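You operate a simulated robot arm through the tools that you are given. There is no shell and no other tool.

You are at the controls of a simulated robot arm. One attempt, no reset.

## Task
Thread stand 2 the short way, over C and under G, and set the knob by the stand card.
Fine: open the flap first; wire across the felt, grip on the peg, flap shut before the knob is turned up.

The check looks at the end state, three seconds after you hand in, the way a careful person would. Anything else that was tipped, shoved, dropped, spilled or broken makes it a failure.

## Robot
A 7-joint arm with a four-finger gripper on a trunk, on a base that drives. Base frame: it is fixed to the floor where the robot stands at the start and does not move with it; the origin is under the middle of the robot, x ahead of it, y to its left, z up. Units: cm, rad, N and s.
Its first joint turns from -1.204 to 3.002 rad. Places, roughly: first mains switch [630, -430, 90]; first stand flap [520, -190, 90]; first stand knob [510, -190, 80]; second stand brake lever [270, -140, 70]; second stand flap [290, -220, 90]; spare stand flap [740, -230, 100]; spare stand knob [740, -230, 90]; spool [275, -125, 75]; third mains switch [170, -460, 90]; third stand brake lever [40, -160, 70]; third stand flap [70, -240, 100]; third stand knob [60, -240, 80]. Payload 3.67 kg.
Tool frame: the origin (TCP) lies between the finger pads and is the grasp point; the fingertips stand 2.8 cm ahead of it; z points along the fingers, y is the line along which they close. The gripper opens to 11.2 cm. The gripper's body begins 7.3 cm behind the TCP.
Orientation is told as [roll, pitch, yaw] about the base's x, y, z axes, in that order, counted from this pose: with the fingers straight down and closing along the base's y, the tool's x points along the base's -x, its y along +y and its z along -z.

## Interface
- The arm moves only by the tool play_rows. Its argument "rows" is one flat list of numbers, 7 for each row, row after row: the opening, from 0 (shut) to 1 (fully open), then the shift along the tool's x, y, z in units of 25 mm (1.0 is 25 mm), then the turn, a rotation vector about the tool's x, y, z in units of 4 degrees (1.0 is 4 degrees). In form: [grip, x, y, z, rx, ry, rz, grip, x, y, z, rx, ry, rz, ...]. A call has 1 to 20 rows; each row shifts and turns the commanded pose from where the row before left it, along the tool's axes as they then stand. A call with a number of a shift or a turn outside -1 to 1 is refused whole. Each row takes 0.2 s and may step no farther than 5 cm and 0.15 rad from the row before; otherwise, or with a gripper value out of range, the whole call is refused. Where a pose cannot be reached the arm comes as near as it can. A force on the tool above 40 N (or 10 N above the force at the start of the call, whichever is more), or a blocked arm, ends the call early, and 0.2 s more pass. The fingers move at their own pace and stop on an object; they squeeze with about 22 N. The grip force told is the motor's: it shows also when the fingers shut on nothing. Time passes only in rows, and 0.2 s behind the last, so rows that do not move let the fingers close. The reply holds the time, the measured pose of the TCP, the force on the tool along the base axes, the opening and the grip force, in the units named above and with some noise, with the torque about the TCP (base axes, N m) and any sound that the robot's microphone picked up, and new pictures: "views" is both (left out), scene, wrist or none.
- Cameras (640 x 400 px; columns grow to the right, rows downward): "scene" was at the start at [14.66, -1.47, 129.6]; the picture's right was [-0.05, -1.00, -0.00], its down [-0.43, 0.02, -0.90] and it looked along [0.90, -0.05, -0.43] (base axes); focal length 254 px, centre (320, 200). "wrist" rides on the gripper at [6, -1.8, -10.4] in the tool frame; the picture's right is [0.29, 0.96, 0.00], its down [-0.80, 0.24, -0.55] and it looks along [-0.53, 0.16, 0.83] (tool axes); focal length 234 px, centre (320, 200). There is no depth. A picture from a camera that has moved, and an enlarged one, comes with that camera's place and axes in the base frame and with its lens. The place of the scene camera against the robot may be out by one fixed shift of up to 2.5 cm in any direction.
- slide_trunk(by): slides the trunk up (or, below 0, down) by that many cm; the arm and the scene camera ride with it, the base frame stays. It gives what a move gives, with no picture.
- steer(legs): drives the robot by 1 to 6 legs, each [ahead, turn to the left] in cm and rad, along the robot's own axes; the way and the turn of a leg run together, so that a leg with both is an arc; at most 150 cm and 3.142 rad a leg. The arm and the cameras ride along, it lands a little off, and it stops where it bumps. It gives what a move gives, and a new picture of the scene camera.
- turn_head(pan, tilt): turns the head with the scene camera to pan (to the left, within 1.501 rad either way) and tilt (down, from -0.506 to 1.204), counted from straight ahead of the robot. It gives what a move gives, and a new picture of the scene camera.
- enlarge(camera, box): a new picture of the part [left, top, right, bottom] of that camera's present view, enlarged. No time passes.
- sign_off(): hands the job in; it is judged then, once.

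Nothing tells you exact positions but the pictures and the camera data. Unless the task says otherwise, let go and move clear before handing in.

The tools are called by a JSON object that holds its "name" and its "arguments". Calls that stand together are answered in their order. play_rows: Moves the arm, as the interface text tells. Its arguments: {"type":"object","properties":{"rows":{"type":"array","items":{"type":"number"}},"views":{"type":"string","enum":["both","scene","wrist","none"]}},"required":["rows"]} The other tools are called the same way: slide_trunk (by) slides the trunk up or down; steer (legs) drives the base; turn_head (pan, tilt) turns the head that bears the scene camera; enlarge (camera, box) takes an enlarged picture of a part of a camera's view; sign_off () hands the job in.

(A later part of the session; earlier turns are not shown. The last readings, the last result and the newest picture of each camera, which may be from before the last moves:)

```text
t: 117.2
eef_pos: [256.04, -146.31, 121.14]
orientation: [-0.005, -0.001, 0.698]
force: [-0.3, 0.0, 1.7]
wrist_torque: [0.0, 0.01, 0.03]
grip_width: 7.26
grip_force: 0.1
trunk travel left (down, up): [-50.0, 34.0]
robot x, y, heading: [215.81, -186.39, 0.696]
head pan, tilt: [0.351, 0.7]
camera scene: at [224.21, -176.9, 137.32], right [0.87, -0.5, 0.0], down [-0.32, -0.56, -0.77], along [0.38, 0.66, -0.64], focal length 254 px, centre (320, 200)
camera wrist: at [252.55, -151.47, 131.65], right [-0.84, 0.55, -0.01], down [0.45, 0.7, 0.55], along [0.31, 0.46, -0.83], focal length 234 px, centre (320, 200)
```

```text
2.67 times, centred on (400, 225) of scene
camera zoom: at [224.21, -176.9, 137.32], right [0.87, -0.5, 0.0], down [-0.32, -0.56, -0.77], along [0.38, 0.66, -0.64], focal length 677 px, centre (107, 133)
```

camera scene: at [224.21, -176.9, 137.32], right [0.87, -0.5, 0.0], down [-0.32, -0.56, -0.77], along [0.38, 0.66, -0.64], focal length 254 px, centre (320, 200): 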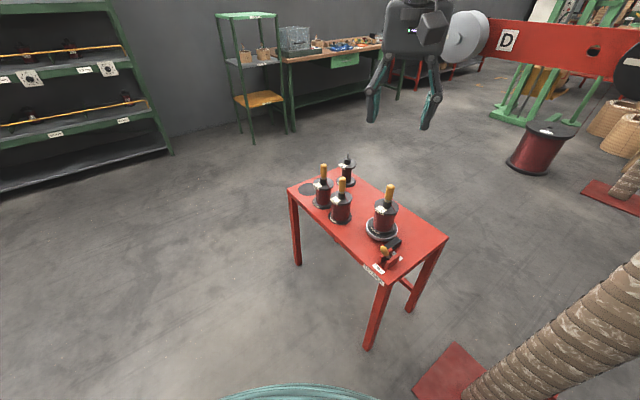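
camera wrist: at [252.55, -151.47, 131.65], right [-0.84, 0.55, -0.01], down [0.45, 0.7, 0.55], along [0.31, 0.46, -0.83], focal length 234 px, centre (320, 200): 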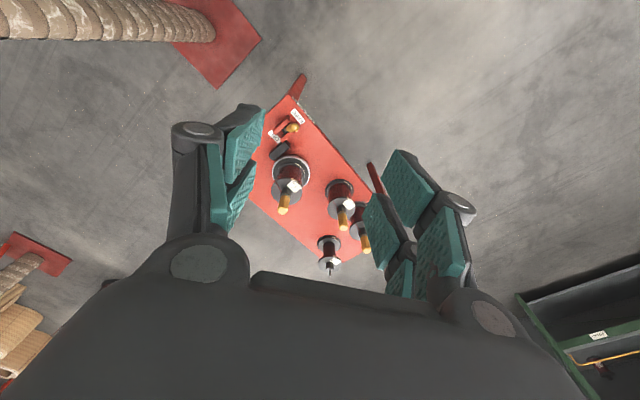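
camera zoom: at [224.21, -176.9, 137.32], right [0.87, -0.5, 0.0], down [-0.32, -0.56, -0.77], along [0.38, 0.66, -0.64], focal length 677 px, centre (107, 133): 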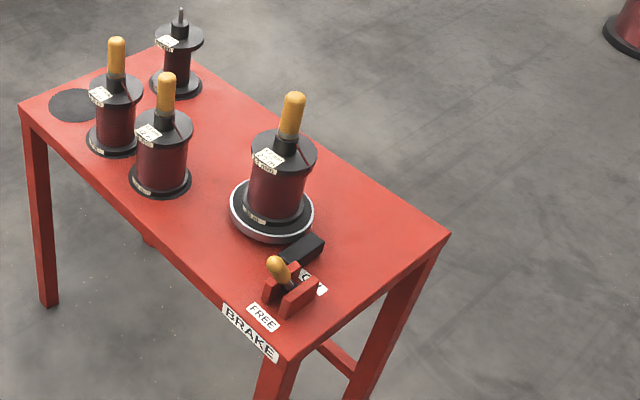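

Grip top ≈ (279.6, -127.4, 84); the neighbouring spool is ~14 cm to the side and the brake lever below the approach path is low enough. I'll tilt the tool 44° forward in place.

{"name": "play_rows", "arguments": {"rows": [0.65, 0, 0, 0, 0, -1, 0, 0.65, 0, 0, 0, 0, -1, 0, 0.65, 0, 0, 0, 0, -1, 0, 0.65, 0, 0, 0, 0, -1, 0, 0.65, 0, 0, 0, 0, -1, 0, 0.65, 0, 0, 0, 0, -1, 0, 0.65, 0, 0, 0, 0, -1, 0, 0.65, 0, 0, 0, 0, -1, 0, 0.65, 0, 0, 0, 0, -1, 0, 0.65, 0, 0, 0, 0, -1, 0, 0.65, 0, 0, 0, 0, -1, 0], "views": "none"}}

```text
t: 119.6
eef_pos: [256.05, -146.28, 120.96]
orientation: [-0.008, -0.769, 0.706]
force: [0.2, 0.0, 0.2]
wrist_torque: [-0.05, 0.01, 0.02]
grip_width: 7.25
grip_force: 0.1
trunk travel left (down, up): [-50.0, 34.0]
robot x, y, heading: [215.59, -186.21, 0.694]
head pan, tilt: [0.351, 0.7]
```

{"name": "play_rows", "arguments": {"rows": [0.65, 0.264, -0.019, 0.956, 0, 0, 0, 0.65, 0.264, -0.019, 0.956, 0, 0, 0, 0.65, 0.264, -0.019, 0.956, 0, 0, 0, 0.65, 0.264, -0.019, 0.956, 0, 0, 0, 0.65, 0.264, -0.019, 0.956, 0, 0, 0, 0.65, 0.264, -0.019, 0.956, 0, 0, 0, 0.65, 0.264, -0.019, 0.956, 0, 0, 0, 0.65, 0.264, -0.019, 0.956, 0, 0, 0, 0.65, 0.264, -0.019, 0.956, 0, 0, 0, 0.65, 0.264, -0.019, 0.956, 0, 0, 0, 0.65, 0.264, -0.019, 0.956, 0, 0, 0, 0.65, 0.264, -0.019, 0.956, 0, 0, 0, 0.65, 0.264, -0.019, 0.956, 0, 0, 0], "views": "both"}}

{"name": "enlarge", "arguments": {"camera": "scene", "box": [320, 100, 480, 250]}}

```text
t: 122.4
eef_pos: [268.38, -137.05, 92.24]
orientation: [-0.007, -0.768, 0.704]
force: [0.3, 0.1, 0.2]
wrist_torque: [-0.01, -0.02, -0.03]
grip_width: 7.27
grip_force: 0.1
trunk travel left (down, up): [-50.0, 34.0]
robot x, y, heading: [215.65, -186.31, 0.693]
head pan, tilt: [0.351, 0.7]
camera scene: at [224.36, -176.81, 137.3], right [0.87, -0.5, 0.0], down [-0.32, -0.56, -0.76], along [0.38, 0.66, -0.64], focal length 254 px, centre (320, 200)
camera wrist: at [260.74, -145.76, 95.74], right [-0.77, 0.6, -0.21], down [-0.01, 0.31, 0.95], along [0.63, 0.74, -0.23], focal length 234 px, centre (320, 200)
```

scene: 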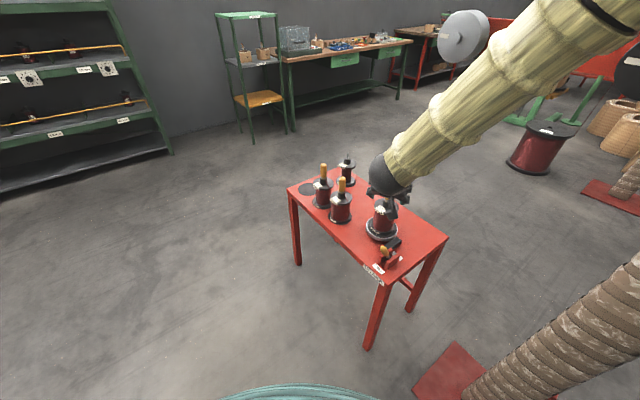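
wrist: 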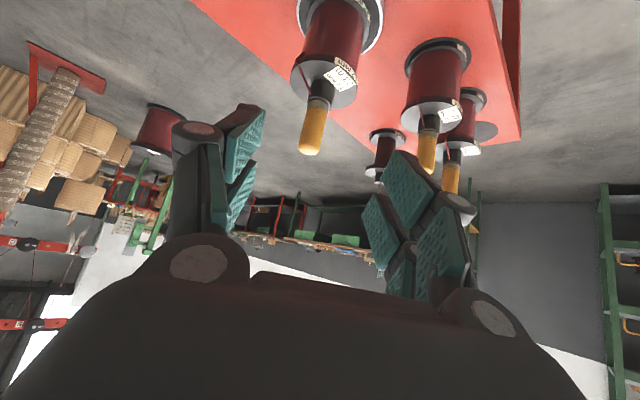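

```text
2.67 times, centred on (400, 175) of scene
camera zoom: at [224.36, -176.81, 137.3], right [0.87, -0.5, 0.0], down [-0.32, -0.56, -0.76], along [0.38, 0.66, -0.64], focal length 677 px, centre (107, 267)
```

zoom: 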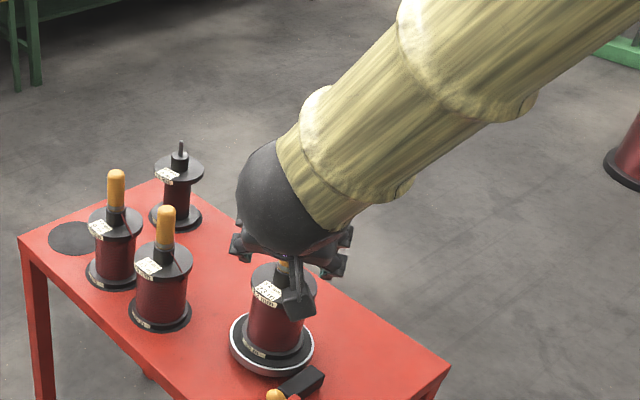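

The grip is precisely located: top (279.5, -127.4, 84.1), yellow part z 76.8–84.1. Approaching along the tool axis to put the TCP at z≈80.5 on it.

{"name": "play_rows", "arguments": {"rows": [0.65, -0.48, 0.03, 0.47, 0, 0, 0, 0.65, -0.48, 0.03, 0.47, 0, 0, 0, 0.65, 0, 0, 0.933, 0, 0, 0, 0.65, 0, 0, 0.933, 0, 0, 0, 0.65, 0, 0, 0.933, 0, 0, 0, 0.65, 0, 0, 0.933, 0, 0, 0, 0.65, 0, 0, 0.933, 0, 0, 0, 0.65, 0, 0, 0.933, 0, 0, 0, 0.65, 0, 0, 0.933, 0, 0, 0], "views": "wrist"}}

{"name": "enlarge", "arguments": {"camera": "wrist", "box": [200, 60, 440, 260]}}

```text
t: 124.4
eef_pos: [279.81, -127.53, 80.72]
orientation: [-0.009, -0.767, 0.706]
force: [-0.1, -0.2, 0.5]
wrist_torque: [-0.02, 0.0, 0.02]
grip_width: 7.26
grip_force: 0.1
trunk travel left (down, up): [-50.0, 34.0]
robot x, y, heading: [215.84, -186.18, 0.695]
head pan, tilt: [0.351, 0.7]
camera wrist: at [272.07, -136.28, 84.22], right [-0.77, 0.6, -0.21], down [-0.01, 0.31, 0.95], along [0.63, 0.74, -0.23], focal length 234 px, centre (320, 200)
```

wrist: 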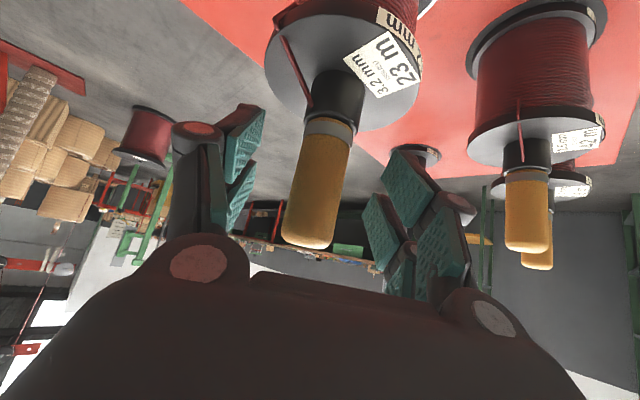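

```text
2.00 times, centred on (320, 160) of wrist
camera zoom: at [272.07, -136.28, 84.22], right [-0.77, 0.6, -0.21], down [-0.01, 0.31, 0.95], along [0.63, 0.74, -0.23], focal length 468 px, centre (320, 280)
```

zoom: 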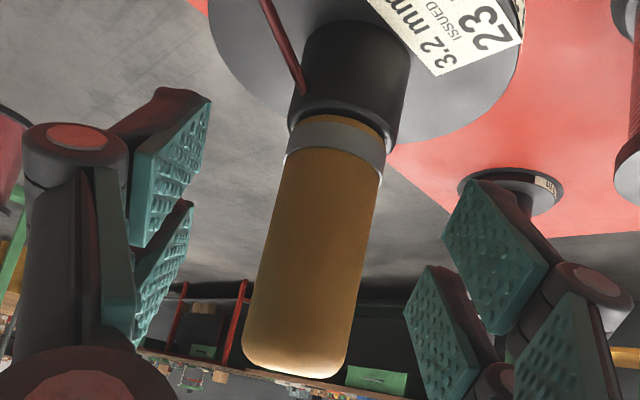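

The grip sits centred between the pads. Closing.

{"name": "play_rows", "arguments": {"rows": [0.1, 0, 0, 0, 0, 0, 0, 0.1, 0, 0, 0, 0, 0, 0, 0.1, 0, 0, 0, 0, 0, 0, 0.1, 0, 0, 0, 0, 0, 0], "views": "wrist"}}

```text
t: 125.4
eef_pos: [279.74, -127.52, 80.72]
orientation: [-0.008, -0.768, 0.706]
force: [0.5, -0.5, -0.1]
wrist_torque: [-0.01, 0.01, 0.02]
grip_width: 2.61
grip_force: 22.6
trunk travel left (down, up): [-50.0, 34.0]
robot x, y, heading: [215.7, -186.46, 0.694]
head pan, tilt: [0.351, 0.7]
camera wrist: at [272.03, -136.3, 84.3], right [-0.77, 0.6, -0.21], down [-0.01, 0.31, 0.95], along [0.63, 0.74, -0.23], focal length 234 px, centre (320, 200)
```

wrist: 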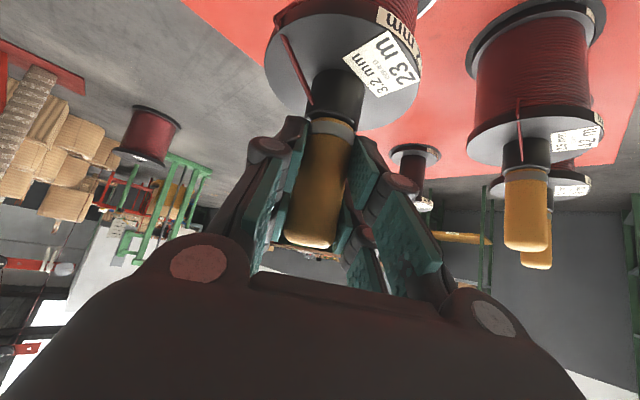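

Gripped (2.6 cm wide). Lifting straight up slowly off the pin.

{"name": "play_rows", "arguments": {"rows": [0.1, -0.25, 0, -0.26, 0, 0, 0, 0.1, -0.35, 0, -0.36, 0, 0, 0, 0.1, -0.5, 0, -0.517, 0, 0, 0, 0.1, -0.5, 0, -0.517, 0, 0, 0, 0.1, -0.5, 0, -0.517, 0, 0, 0, 0.1, -0.5, 0, -0.517, 0, 0, 0], "views": "both"}}

{"name": "enlarge", "arguments": {"camera": "wrist", "box": [200, 0, 440, 200]}}

{"name": "enlarge", "arguments": {"camera": "scene", "box": [320, 100, 480, 250]}}

```text
t: 126.8
eef_pos: [279.52, -127.54, 90.19]
orientation: [-0.007, -0.767, 0.706]
force: [0.0, -0.1, -1.4]
wrist_torque: [-0.01, 0.0, -0.02]
grip_width: 2.57
grip_force: 21.7
trunk travel left (down, up): [-50.0, 34.0]
robot x, y, heading: [215.74, -186.3, 0.695]
head pan, tilt: [0.351, 0.7]
camera scene: at [224.24, -176.84, 137.3], right [0.87, -0.5, 0.0], down [-0.32, -0.56, -0.76], along [0.38, 0.66, -0.64], focal length 254 px, centre (320, 200)
camera wrist: at [271.88, -136.19, 93.68], right [-0.77, 0.6, -0.21], down [-0.01, 0.31, 0.95], along [0.63, 0.74, -0.23], focal length 234 px, centre (320, 200)
```

scene: 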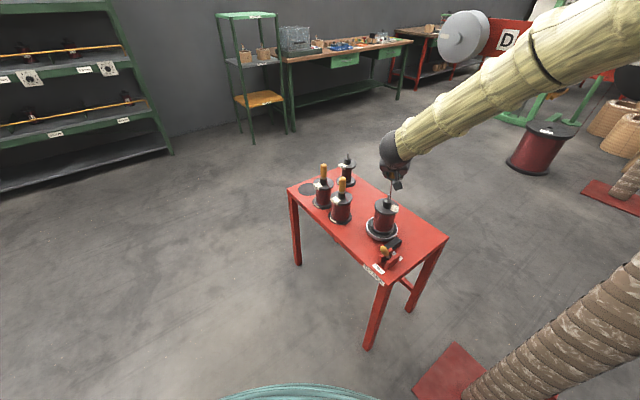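
wrist: 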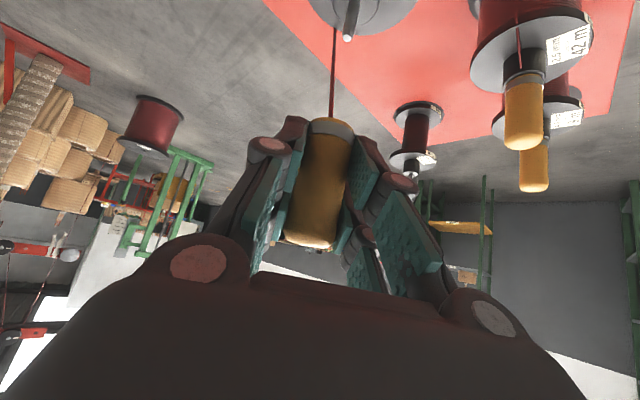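

```text
2.00 times, centred on (320, 100) of wrist
camera zoom: at [271.88, -136.19, 93.68], right [-0.77, 0.6, -0.21], down [-0.01, 0.31, 0.95], along [0.63, 0.74, -0.23], focal length 468 px, centre (320, 400)
```

zoom: 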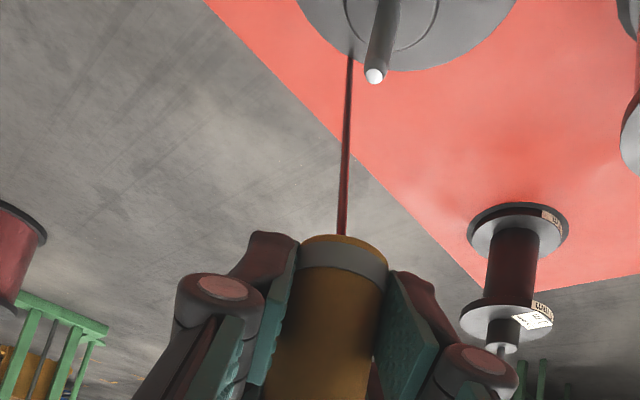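

```text
2.67 times, centred on (400, 175) of scene
camera zoom: at [224.24, -176.84, 137.3], right [0.87, -0.5, 0.0], down [-0.32, -0.56, -0.76], along [0.38, 0.66, -0.64], focal length 677 px, centre (107, 267)
```

zoom: 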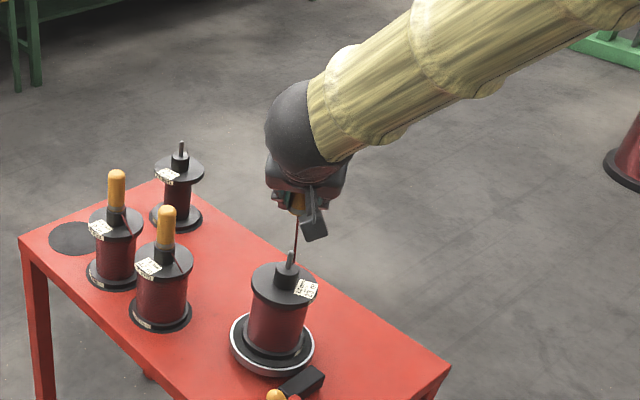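

The grip is off the pin with the wire paying out freely from the spool. I'll draw the hand back in front of the robot before rotating the base.

{"name": "play_rows", "arguments": {"rows": [0.1, 0.685, -0.12, -0.92, 0, 0, 0, 0.1, 0.685, -0.12, -0.92, 0, 0, 0, 0.1, 0.685, -0.12, -0.92, 0, 0, 0, 0.1, 0.685, -0.12, -0.92, 0, 0, 0, 0.1, 0.685, -0.12, -0.92, 0, 0, 0, 0.1, 0.685, -0.12, -0.92, 0, 0, 0, 0.1, 0.685, -0.12, -0.92, 0, 0, 0, 0.1, 0.685, -0.12, -0.92, 0, 0, 0, 0.1, 0.685, -0.12, -0.92, 0, 0, 0, 0.1, 0.685, -0.12, -0.92, 0, 0, 0], "views": "both"}}

```text
t: 129.0
eef_pos: [259.71, -147.84, 95.03]
orientation: [-0.009, -0.768, 0.705]
force: [0.0, 0.4, -0.9]
wrist_torque: [0.01, -0.03, 0.01]
grip_width: 2.56
grip_force: 22.3
trunk travel left (down, up): [-50.0, 34.0]
robot x, y, heading: [215.4, -186.28, 0.691]
head pan, tilt: [0.351, 0.7]
camera scene: at [224.24, -176.88, 137.31], right [0.87, -0.5, 0.0], down [-0.32, -0.56, -0.77], along [0.38, 0.66, -0.64], focal length 254 px, centre (320, 200)
camera wrist: at [252.04, -156.59, 98.45], right [-0.77, 0.6, -0.21], down [-0.01, 0.31, 0.95], along [0.63, 0.74, -0.23], focal length 234 px, centre (320, 200)
```

scene: 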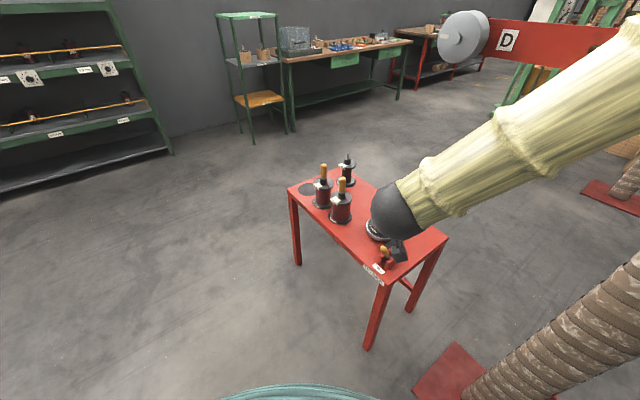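
wrist: 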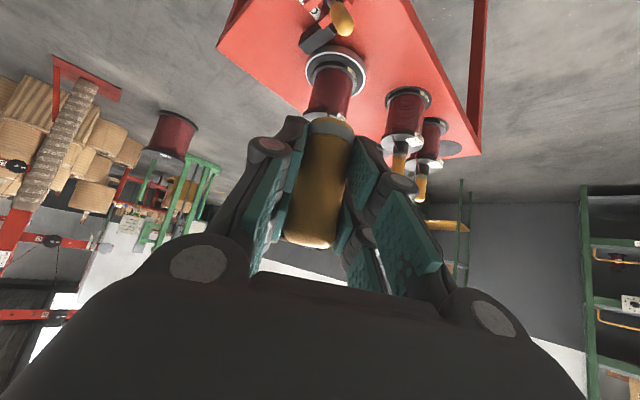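

Clear of everything. Rotating the base right by 0.72 rad, with the hand swinging in front of the pulleys at z≈95.

{"name": "steer", "arguments": {"legs": [[0, -0.72]]}}

{"name": "turn_head", "arguments": {"pan": 0.5, "tilt": 0.45}}

```text
t: 131.3
eef_pos: [274.14, -185.64, 95.02]
orientation: [-0.008, -0.768, -0.004]
force: [0.1, 0.3, -1.3]
wrist_torque: [0.02, -0.01, 0.05]
grip_width: 2.58
grip_force: 21.8
trunk travel left (down, up): [-50.0, 34.0]
robot x, y, heading: [215.76, -186.47, -0.011]
head pan, tilt: [0.351, 0.7]
camera scene: at [229.16, -184.67, 137.31], right [0.33, -0.94, 0.0], down [-0.61, -0.21, -0.76], along [0.72, 0.25, -0.64], focal length 254 px, centre (320, 200)
```

scene: 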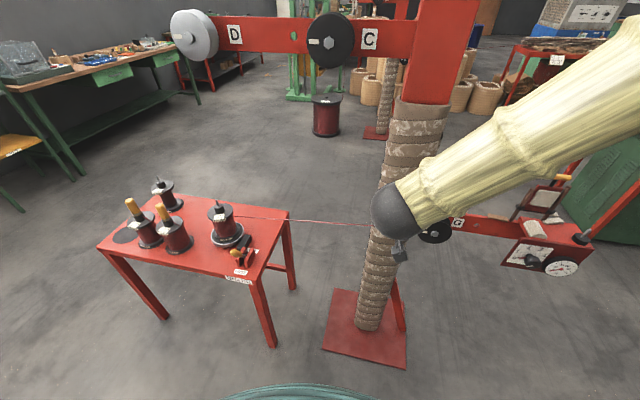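

```text
t: 132.1
eef_pos: [274.12, -185.56, 94.91]
orientation: [-0.008, -0.768, -0.002]
force: [0.5, 1.2, -1.1]
wrist_torque: [0.05, 0.01, 0.0]
grip_width: 2.56
grip_force: 21.8
trunk travel left (down, up): [-50.0, 34.0]
robot x, y, heading: [215.89, -186.32, -0.012]
head pan, tilt: [0.499, 0.45]
camera scene: at [229.28, -183.17, 139.52], right [0.47, -0.88, 0.0], down [-0.39, -0.2, -0.9], along [0.8, 0.42, -0.44], focal length 254 px, centre (320, 200)
```

scene: 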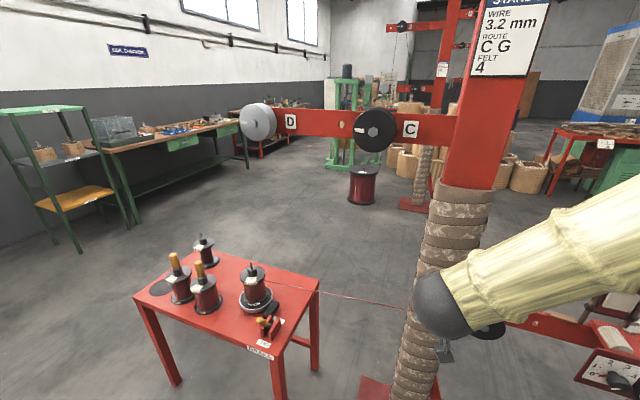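

The wire runs taut from the spool to the grip. Now I move diagonally up-left, staying ~12 cm in front of the pulleys, toward the gap between D and C.

{"name": "play_rows", "arguments": {"rows": [0.1, -0.612, 0.72, -0.743, 0, 0, 0, 0.1, -0.612, 0.72, -0.743, 0, 0, 0, 0.1, -0.612, 0.72, -0.743, 0, 0, 0, 0.1, -0.612, 0.72, -0.743, 0, 0, 0, 0.1, -0.612, 0.72, -0.743, 0, 0, 0, 0.1, -0.612, 0.72, -0.743, 0, 0, 0, 0.1, -0.612, 0.72, -0.743, 0, 0, 0, 0.1, -0.612, 0.72, -0.743, 0, 0, 0, 0.1, -0.612, 0.72, -0.743, 0, 0, 0, 0.1, -0.612, 0.72, -0.743, 0, 0, 0], "views": "both"}}

```text
t: 134.3
eef_pos: [272.33, -167.54, 119.06]
orientation: [-0.011, -0.767, -0.002]
force: [0.0, 1.0, -2.2]
wrist_torque: [0.03, -0.03, -0.01]
grip_width: 2.55
grip_force: 22.8
trunk travel left (down, up): [-50.0, 34.0]
robot x, y, heading: [215.06, -186.53, -0.012]
head pan, tilt: [0.499, 0.45]
camera scene: at [229.27, -183.1, 139.52], right [0.47, -0.88, 0.0], down [-0.38, -0.2, -0.9], along [0.8, 0.42, -0.44], focal length 254 px, centre (320, 200)
camera wrist: at [260.81, -169.12, 122.67], right [-0.2, 0.96, -0.21], down [0.19, 0.25, 0.95], along [0.96, 0.15, -0.23], focal length 234 px, centre (320, 200)
```

scene: 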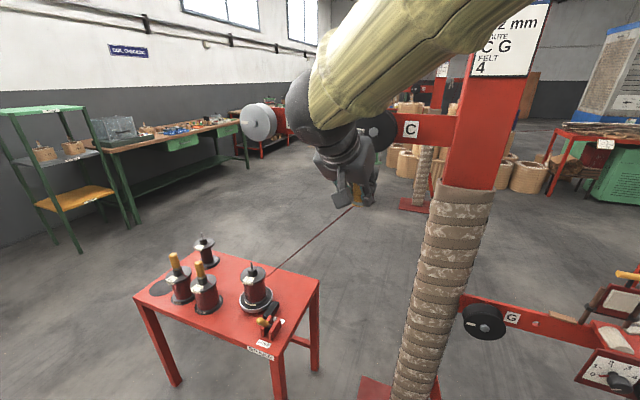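
wrist: 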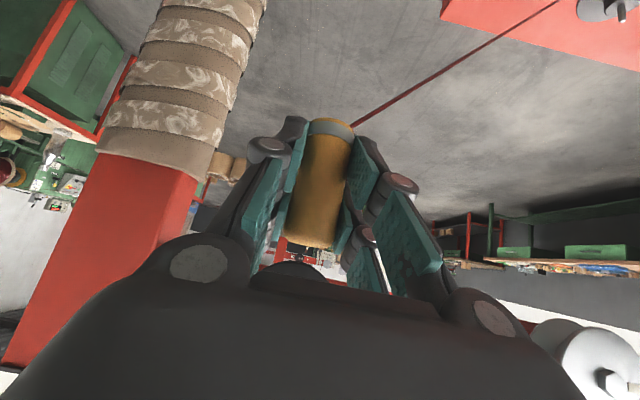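

{"name": "play_rows", "arguments": {"rows": [0.1, -0.612, 0.72, -0.743, 0, 0, 0, 0.1, -0.612, 0.72, -0.743, 0, 0, 0, 0.1, -0.612, 0.72, -0.743, 0, 0, 0, 0.1, -0.612, 0.72, -0.743, 0, 0, 0, 0.1, -0.612, 0.72, -0.743, 0, 0, 0, 0.1, -0.612, 0.72, -0.743, 0, 0, 0, 0.1, -0.612, 0.72, -0.743, 0, 0, 0, 0.1, -0.612, 0.72, -0.743, 0, 0, 0], "views": "both"}}

```text
t: 136.1
eef_pos: [270.77, -152.77, 137.95]
orientation: [-0.011, -0.769, 0.001]
force: [0.0, 1.3, -1.1]
wrist_torque: [0.01, 0.02, -0.01]
grip_width: 2.56
grip_force: 21.5
trunk travel left (down, up): [-50.0, 34.0]
robot x, y, heading: [215.46, -186.33, -0.017]
head pan, tilt: [0.499, 0.45]
camera scene: at [229.26, -183.07, 139.52], right [0.47, -0.88, 0.0], down [-0.38, -0.2, -0.9], along [0.8, 0.42, -0.44], focal length 254 px, centre (320, 200)
camera wrist: at [259.26, -154.47, 141.47], right [-0.2, 0.96, -0.21], down [0.19, 0.25, 0.95], along [0.96, 0.15, -0.23], focal length 234 px, centre (320, 200)
```

scene: 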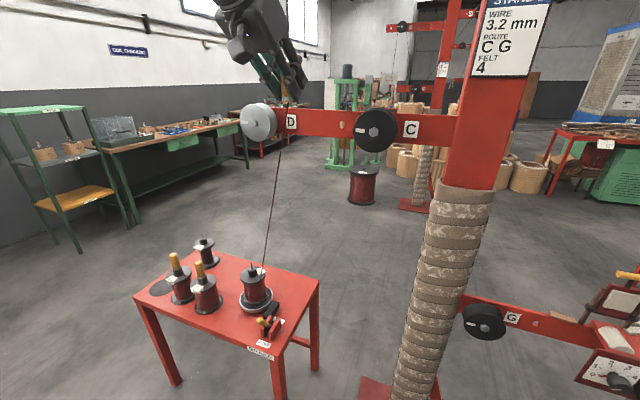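
wrist: 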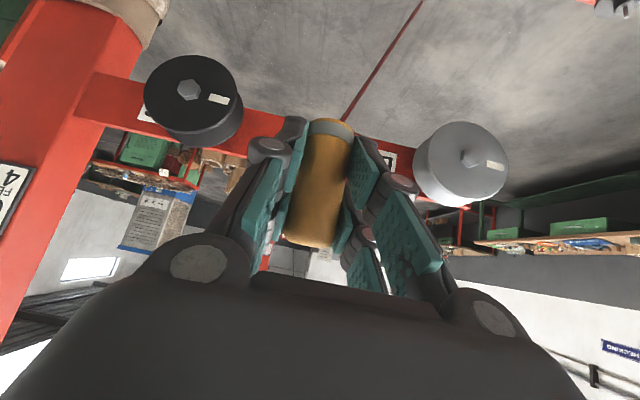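

Great view: C at (282, -165.9, 128.3), D at (278.5, -136.7, 128.6), and the wire runs up between them. Let me zoom at C to find its groove depth.

{"name": "enlarge", "arguments": {"camera": "wrist", "box": [100, 30, 300, 160]}}

{"name": "enlarge", "arguments": {"camera": "scene", "box": [230, 80, 430, 200]}}

```text
3.08 times, centred on (200, 95) of wrist
camera zoom: at [259.26, -154.47, 141.47], right [-0.2, 0.96, -0.21], down [0.19, 0.25, 0.95], along [0.96, 0.15, -0.23], focal length 720 px, centre (689, 523)
```

zoom: 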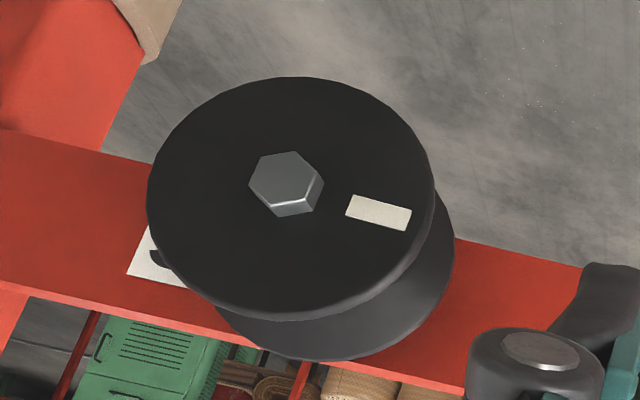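

```text
3.20 times, centred on (330, 140) of scene
camera zoom: at [229.26, -183.07, 139.52], right [0.47, -0.88, 0.0], down [-0.38, -0.2, -0.9], along [0.8, 0.42, -0.44], focal length 813 px, centre (288, 392)
```

zoom: 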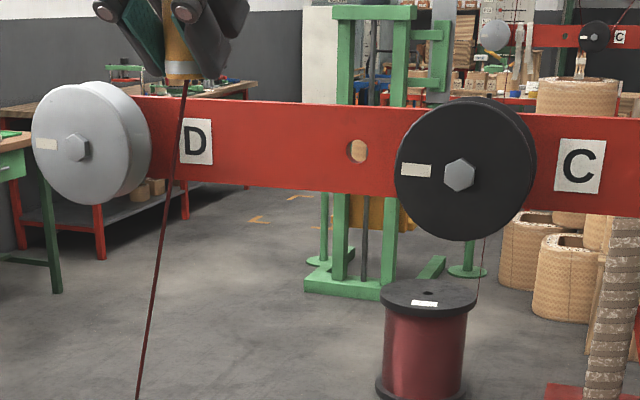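

All pulleys' bolts lie at the same depth, groove plane ≈ 1.9 cm behind. I raise to z≈145, then move forward into the groove plane between D and C.

{"name": "play_rows", "arguments": {"rows": [0.1, -0.697, 0, -0.72, 0, 0, 0, 0.1, -0.697, 0, -0.72, 0, 0, 0, 0.1, -0.697, 0, -0.72, 0, 0, 0, 0.1, -0.846, 0, 0.818, 0, 0, 0, 0.1, -0.846, 0, 0.818, 0, 0, 0, 0.1, -0.846, 0, 0.818, 0, 0, 0, 0.1, -0.846, 0, 0.818, 0, 0, 0], "views": "both"}}

{"name": "enlarge", "arguments": {"camera": "scene", "box": [230, 60, 430, 280]}}

```text
t: 137.9
eef_pos: [283.3, -156.68, 149.22]
orientation: [0.089, -0.761, -0.078]
force: [-0.3, -0.4, -0.3]
wrist_torque: [-0.02, 0.03, -0.03]
grip_width: 2.59
grip_force: 22.2
trunk travel left (down, up): [-50.0, 34.0]
robot x, y, heading: [215.34, -186.31, -0.011]
head pan, tilt: [0.499, 0.45]
stopped in row 7: the arm was blocked; the commanded pose is now the measured one
camera scene: at [227.56, -180.8, 139.28], right [0.72, -0.69, 0.0], down [-0.32, -0.33, -0.89], along [0.61, 0.64, -0.46], focal length 254 px, centre (320, 200)
camera wrist: at [271.87, -158.39, 152.54], right [-0.19, 0.97, -0.14], down [0.2, 0.18, 0.96], along [0.96, 0.16, -0.22], focal length 234 px, centre (320, 200)
```

scene: 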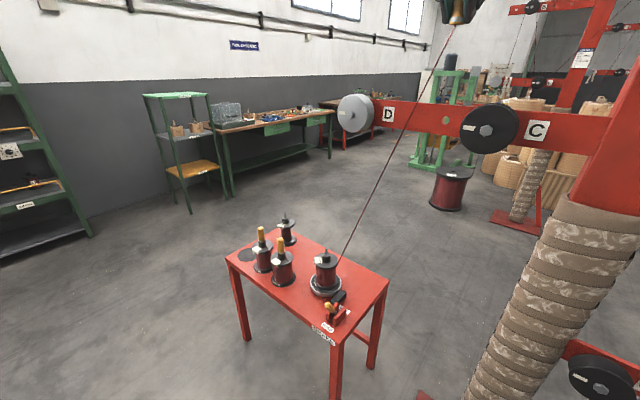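
wrist: 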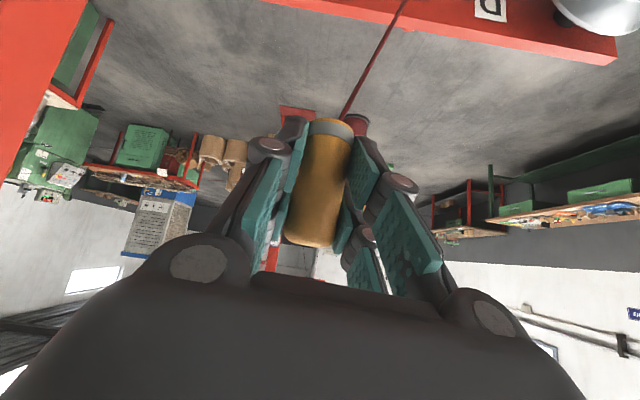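

```text
1.82 times, centred on (330, 170) of scene
camera zoom: at [227.56, -180.8, 139.28], right [0.72, -0.69, 0.0], down [-0.32, -0.33, -0.89], along [0.61, 0.64, -0.46], focal length 462 px, centre (302, 254)
```

zoom: 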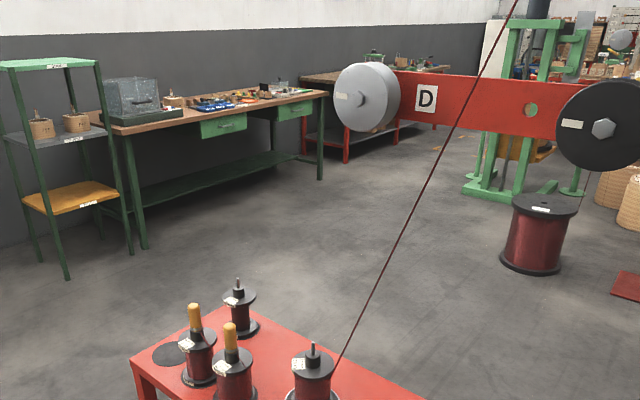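

The arm nudged the head again; I pan the head out of the way, then correct orientation while passing over C toward its right side.

{"name": "turn_head", "arguments": {"pan": 1.2, "tilt": 0.45}}

{"name": "play_rows", "arguments": {"rows": [0.1, 0, 0, 0, 0.25, -0.05, -0.4, 0.1, 0, -0.5, 0.05, 0.25, -0.05, -0.4, 0.1, 0.03, -1, 0.15, 0, 0, 0, 0.1, 0.03, -1, 0.15, 0, 0, 0, 0.1, 0.03, -1, 0.15, 0, 0, 0, 0.1, 0.03, -1, 0.15, 0, 0, 0, 0.1, 0.03, -1, 0.15, 0, 0, 0, 0.1, 0.03, -1, 0.15, 0, 0, 0], "views": "both"}}

```text
t: 138.9
eef_pos: [283.02, -156.47, 149.36]
orientation: [0.082, -0.766, -0.075]
force: [-0.1, 0.8, -0.5]
wrist_torque: [-0.02, -0.02, -0.02]
grip_width: 2.58
grip_force: 22.2
trunk travel left (down, up): [-50.0, 34.0]
robot x, y, heading: [215.89, -186.14, -0.011]
head pan, tilt: [1.201, 0.45]
camera scene: at [226.37, -179.9, 139.46], right [0.82, -0.57, 0.0], down [-0.25, -0.36, -0.9], along [0.51, 0.74, -0.44], focal length 254 px, centre (320, 200)
```

scene: 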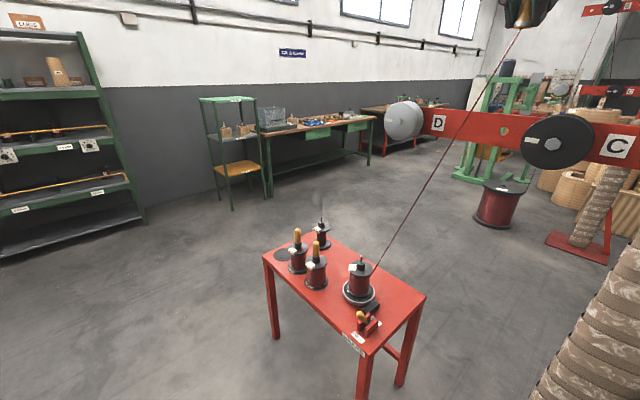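

```text
t: 140.7
eef_pos: [284.35, -172.62, 147.1]
orientation: [-0.007, -0.776, 0.004]
force: [0.5, 0.7, -1.7]
wrist_torque: [0.07, 0.05, 0.06]
grip_width: 2.56
grip_force: 22.2
trunk travel left (down, up): [-50.0, 34.0]
robot x, y, heading: [215.68, -186.3, -0.011]
head pan, tilt: [1.201, 0.45]
camera scene: at [224.6, -179.1, 139.53], right [0.93, -0.37, 0.0], down [-0.16, -0.4, -0.9], along [0.34, 0.84, -0.43], focal length 254 px, centre (320, 200)
camera wrist: at [272.77, -174.43, 150.53], right [-0.2, 0.96, -0.21], down [0.18, 0.24, 0.95], along [0.96, 0.16, -0.22], focal length 234 px, centre (320, 200)
```

scene: 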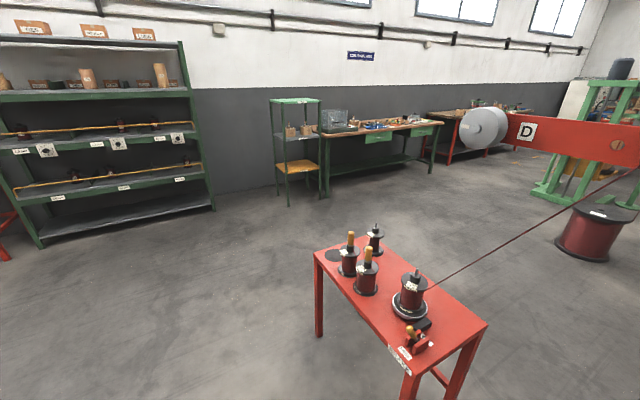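
wrist: 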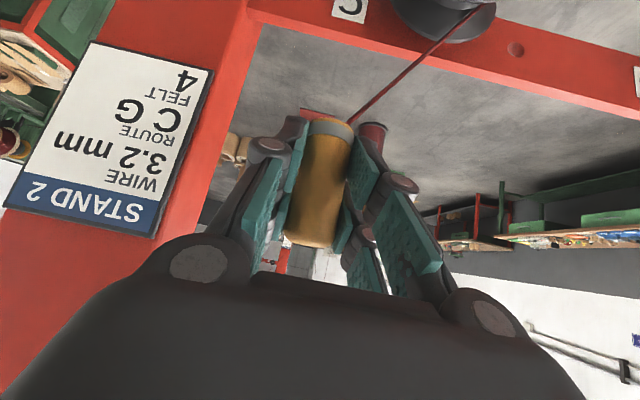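

{"name": "turn_head", "arguments": {"pan": 0.6, "tilt": 0.35}}

{"name": "enlarge", "arguments": {"camera": "scene", "box": [240, 60, 440, 220]}}

{"name": "enlarge", "arguments": {"camera": "wrist", "box": [320, 0, 520, 130]}}

```text
t: 141.7
eef_pos: [284.31, -172.45, 147.2]
orientation: [-0.01, -0.776, 0.004]
force: [0.7, 1.0, -1.0]
wrist_torque: [0.0, 0.02, 0.0]
grip_width: 2.57
grip_force: 22.0
trunk travel left (down, up): [-50.0, 34.0]
robot x, y, heading: [215.72, -186.26, -0.016]
head pan, tilt: [0.6, 0.351]
camera scene: at [228.88, -182.27, 140.44], right [0.56, -0.83, 0.0], down [-0.29, -0.19, -0.94], along [0.78, 0.52, -0.34], focal length 254 px, centre (320, 200)
```

scene: 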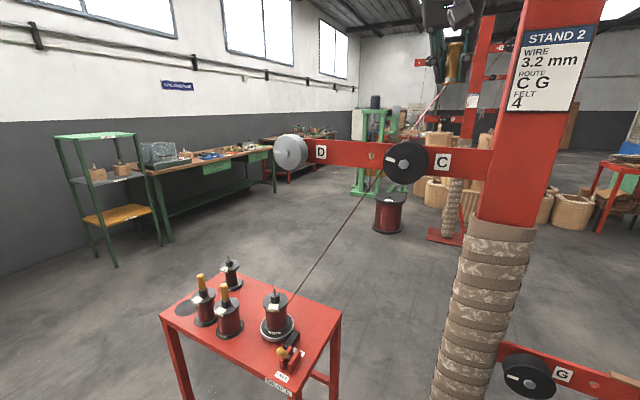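

```text
2.50 times, centred on (340, 140) of scene
camera zoom: at [228.88, -182.27, 140.44], right [0.56, -0.83, 0.0], down [-0.29, -0.19, -0.94], along [0.78, 0.52, -0.34], focal length 635 px, centre (270, 350)
```

zoom: 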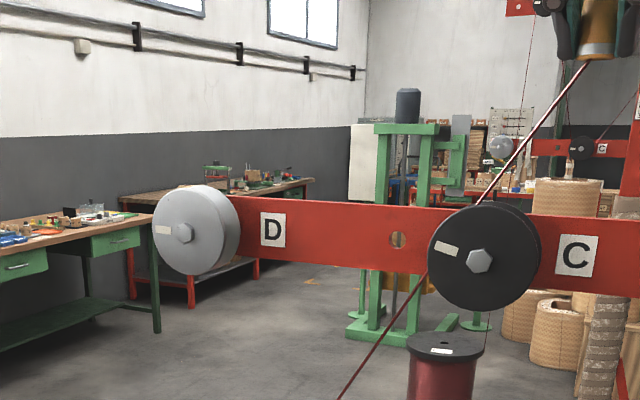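

```text
3.08 times, centred on (420, 65) of wrist
camera zoom: at [272.74, -174.19, 150.52], right [-0.2, 0.96, -0.21], down [0.18, 0.25, 0.95], along [0.96, 0.16, -0.22], focal length 720 px, centre (12, 615)
```

zoom: 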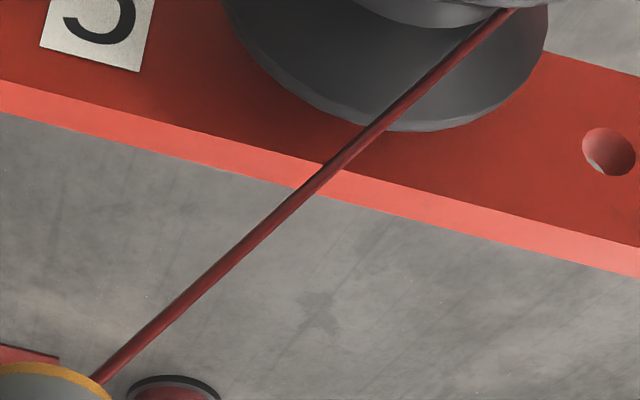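

The wire sits in C's groove, behind the front flange. I move on to y≈-182, in front of the post, and then lower with the trunk.

{"name": "play_rows", "arguments": {"rows": [0.1, -0.06, -0.95, 0.06, 0, 0, 0, 0.1, -0.06, -0.95, 0.06, 0, 0, 0, 0.1, -0.06, -0.95, 0.06, 0, 0, 0, 0.1, -0.06, -0.95, 0.06, 0, 0, 0], "views": "wrist"}}

{"name": "slide_trunk", "arguments": {"by": -15}}

{"name": "turn_head", "arguments": {"pan": 0.5, "tilt": 0.35}}

{"name": "enlarge", "arguments": {"camera": "scene", "box": [240, 60, 500, 250]}}

```text
t: 142.7
eef_pos: [285.31, -182.26, 147.28]
orientation: [-0.009, -0.775, 0.005]
force: [-0.7, 1.4, -0.6]
wrist_torque: [0.03, 0.02, 0.03]
grip_width: 2.58
grip_force: 22.0
trunk travel left (down, up): [-50.0, 34.0]
robot x, y, heading: [215.81, -186.58, -0.016]
head pan, tilt: [0.6, 0.351]
camera wrist: at [273.69, -184.04, 150.53], right [-0.2, 0.96, -0.21], down [0.18, 0.25, 0.95], along [0.96, 0.16, -0.22], focal length 234 px, centre (320, 200)
```

wrist: 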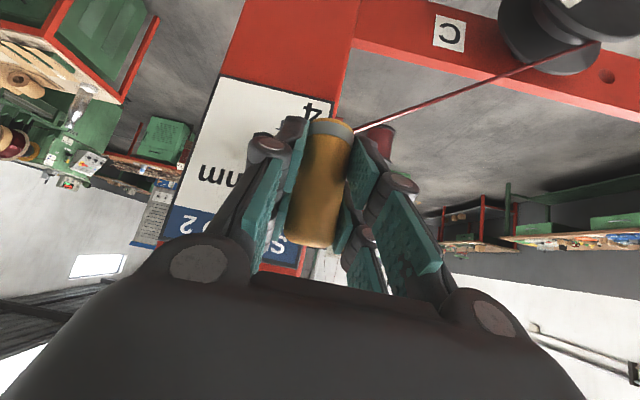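

```text
t: 144.5
eef_pos: [285.28, -182.17, 132.25]
orientation: [-0.01, -0.777, 0.007]
force: [0.1, 0.4, -0.7]
wrist_torque: [0.02, -0.03, -0.02]
grip_width: 2.54
grip_force: 21.8
trunk travel left (down, up): [-35.0, 49.0]
robot x, y, heading: [215.79, -186.29, -0.008]
head pan, tilt: [0.6, 0.351]
```

```text
t: 145.2
eef_pos: [285.32, -182.13, 132.13]
orientation: [-0.01, -0.776, 0.004]
force: [0.0, 0.9, -0.5]
wrist_torque: [0.04, -0.02, 0.02]
grip_width: 2.56
grip_force: 21.5
trunk travel left (down, up): [-35.0, 49.0]
robot x, y, heading: [216.33, -186.27, -0.011]
head pan, tilt: [0.499, 0.351]
camera scene: at [229.36, -183.1, 125.45], right [0.47, -0.88, 0.0], down [-0.3, -0.16, -0.94], along [0.83, 0.44, -0.34], focal length 254 px, centre (320, 200)
```

scene: 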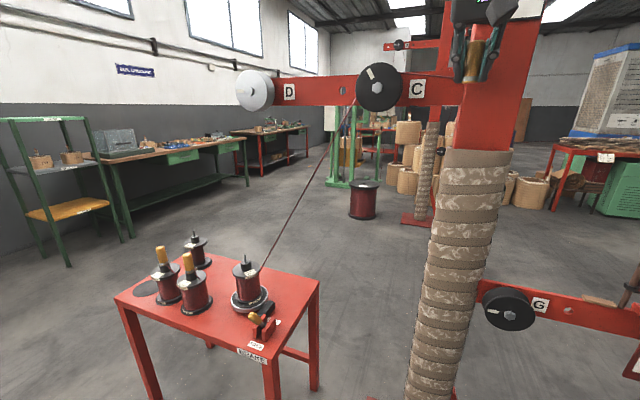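

```text
2.11 times, centred on (370, 155) of scene
camera zoom: at [229.36, -183.1, 125.45], right [0.47, -0.88, 0.0], down [-0.3, -0.16, -0.94], along [0.83, 0.44, -0.34], focal length 535 px, centre (215, 295)
```

zoom: 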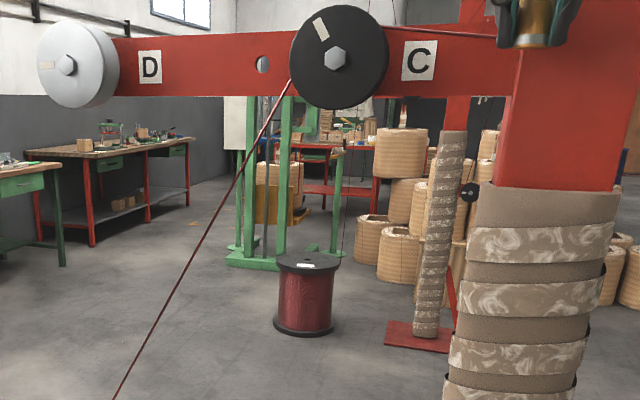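

The wire is properly over C (the pulley even turned with it). Continuing to lower with the trunk.

{"name": "slide_trunk", "arguments": {"by": -30}}

{"name": "turn_head", "arguments": {"pan": 0.4, "tilt": 0.2}}

{"name": "play_rows", "arguments": {"rows": [0.1, 0.5, 0, 0.518, 0, 0, 0, 0.1, 0.5, 0, 0.518, 0, 0, 0, 0.1, 0.5, 0, 0.518, 0, 0, 0, 0.1, 0.5, 0, 0.518, 0, 0, 0], "views": "both"}}

```text
t: 147.6
eef_pos: [284.96, -182.06, 105.3]
orientation: [-0.01, -0.777, 0.007]
force: [-18.3, -1.4, -4.5]
wrist_torque: [0.03, 0.26, 0.22]
grip_width: 2.58
grip_force: 22.4
trunk travel left (down, up): [-8.0, 76.0]
robot x, y, heading: [215.97, -186.18, -0.012]
head pan, tilt: [0.499, 0.351]
stopped: the force on the tool passed its limit at 83 N (the readings are from after the stop); the commanded pose is now the measured one
```

```text
t: 148.3
eef_pos: [284.94, -182.03, 105.35]
orientation: [-0.012, -0.776, 0.007]
force: [-32.5, 0.3, -15.7]
wrist_torque: [-0.2, 0.65, 0.52]
grip_width: 2.59
grip_force: 22.1
trunk travel left (down, up): [-8.0, 76.0]
robot x, y, heading: [216.04, -186.47, -0.015]
head pan, tilt: [0.4, 0.201]
camera scene: at [229.58, -183.93, 99.89], right [0.38, -0.93, 0.0], down [-0.18, -0.08, -0.98], along [0.91, 0.37, -0.2], focal length 254 px, centre (320, 200)
```

scene: 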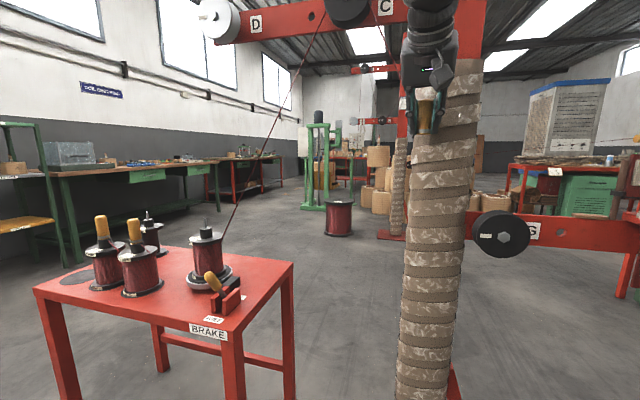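

```text
t: 149.3
eef_pos: [285.01, -182.15, 98.3]
orientation: [-0.01, -0.779, 0.008]
force: [-27.2, 6.4, 14.0]
wrist_torque: [0.21, -0.42, 0.62]
grip_width: 2.59
grip_force: 22.2
trunk travel left (down, up): [-8.0, 76.0]
robot x, y, heading: [215.94, -186.41, -0.009]
head pan, tilt: [0.4, 0.201]
camera scene: at [229.49, -183.91, 99.93], right [0.38, -0.93, 0.0], down [-0.18, -0.08, -0.98], along [0.91, 0.37, -0.2], focal length 254 px, centre (320, 200)
camera wrist: at [273.36, -183.85, 101.53], right [-0.21, 0.96, -0.21], down [0.18, 0.25, 0.95], along [0.96, 0.16, -0.22], focal length 234 px, centre (320, 200)
```

scene: 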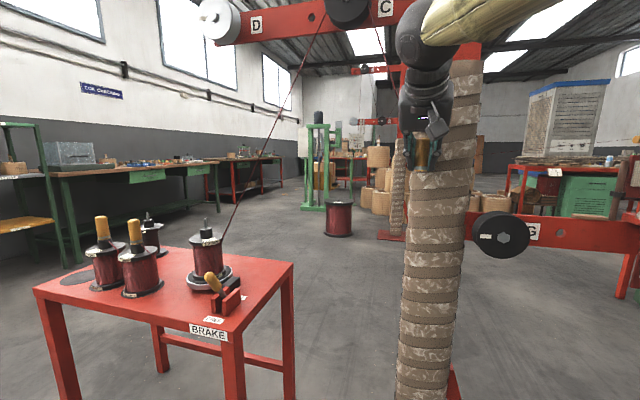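
wrist: 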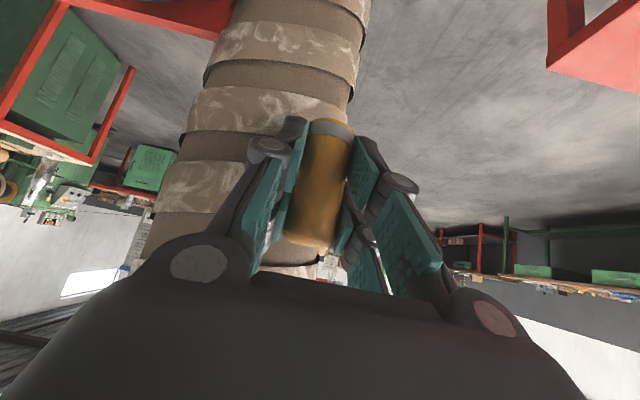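

The fingertips are rubbing the wrapped post (it bulges further forward than I judged). Backing off 4 cm at once.

{"name": "play_rows", "arguments": {"rows": [0.1, 0.575, 0, -0.556, 0, 0, 0, 0.1, 0.575, 0, -0.556, 0, 0, 0, 0.1, 0, 0, 0, 0, 0, 0], "views": "both"}}

{"name": "enlarge", "arguments": {"camera": "scene", "box": [300, 0, 540, 260]}}

```text
t: 150.1
eef_pos: [281.2, -182.31, 97.98]
orientation: [-0.008, -0.777, 0.005]
force: [-0.8, -0.3, 0.0]
wrist_torque: [0.03, 0.03, 0.01]
grip_width: 2.56
grip_force: 22.1
trunk travel left (down, up): [-8.0, 76.0]
robot x, y, heading: [215.6, -185.99, -0.011]
head pan, tilt: [0.4, 0.201]
camera scene: at [229.75, -183.95, 99.89], right [0.38, -0.93, 0.0], down [-0.18, -0.07, -0.98], along [0.91, 0.37, -0.2], focal length 254 px, centre (320, 200)
camera wrist: at [269.66, -184.03, 101.38], right [-0.21, 0.96, -0.21], down [0.18, 0.25, 0.95], along [0.96, 0.16, -0.22], focal length 234 px, centre (320, 200)
```

scene: 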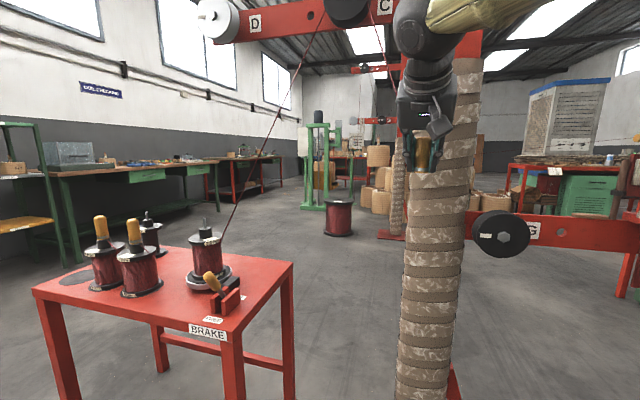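
wrist: 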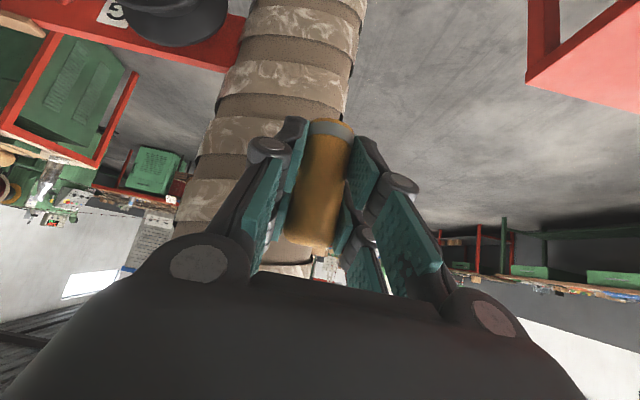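

```text
1.54 times, centred on (420, 130) of scene
camera zoom: at [229.75, -183.95, 99.89], right [0.38, -0.93, 0.0], down [-0.18, -0.07, -0.98], along [0.91, 0.37, -0.2], focal length 391 px, centre (166, 308)
```

zoom: 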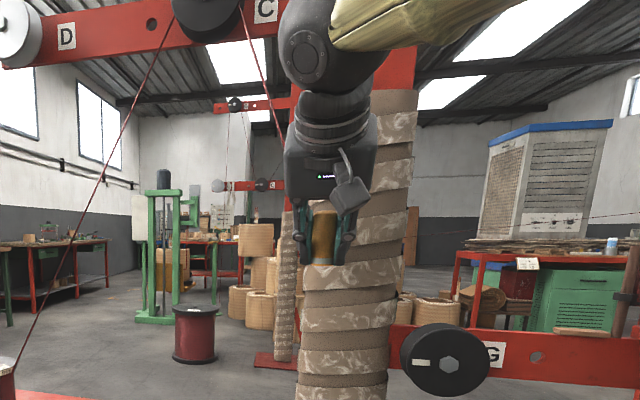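

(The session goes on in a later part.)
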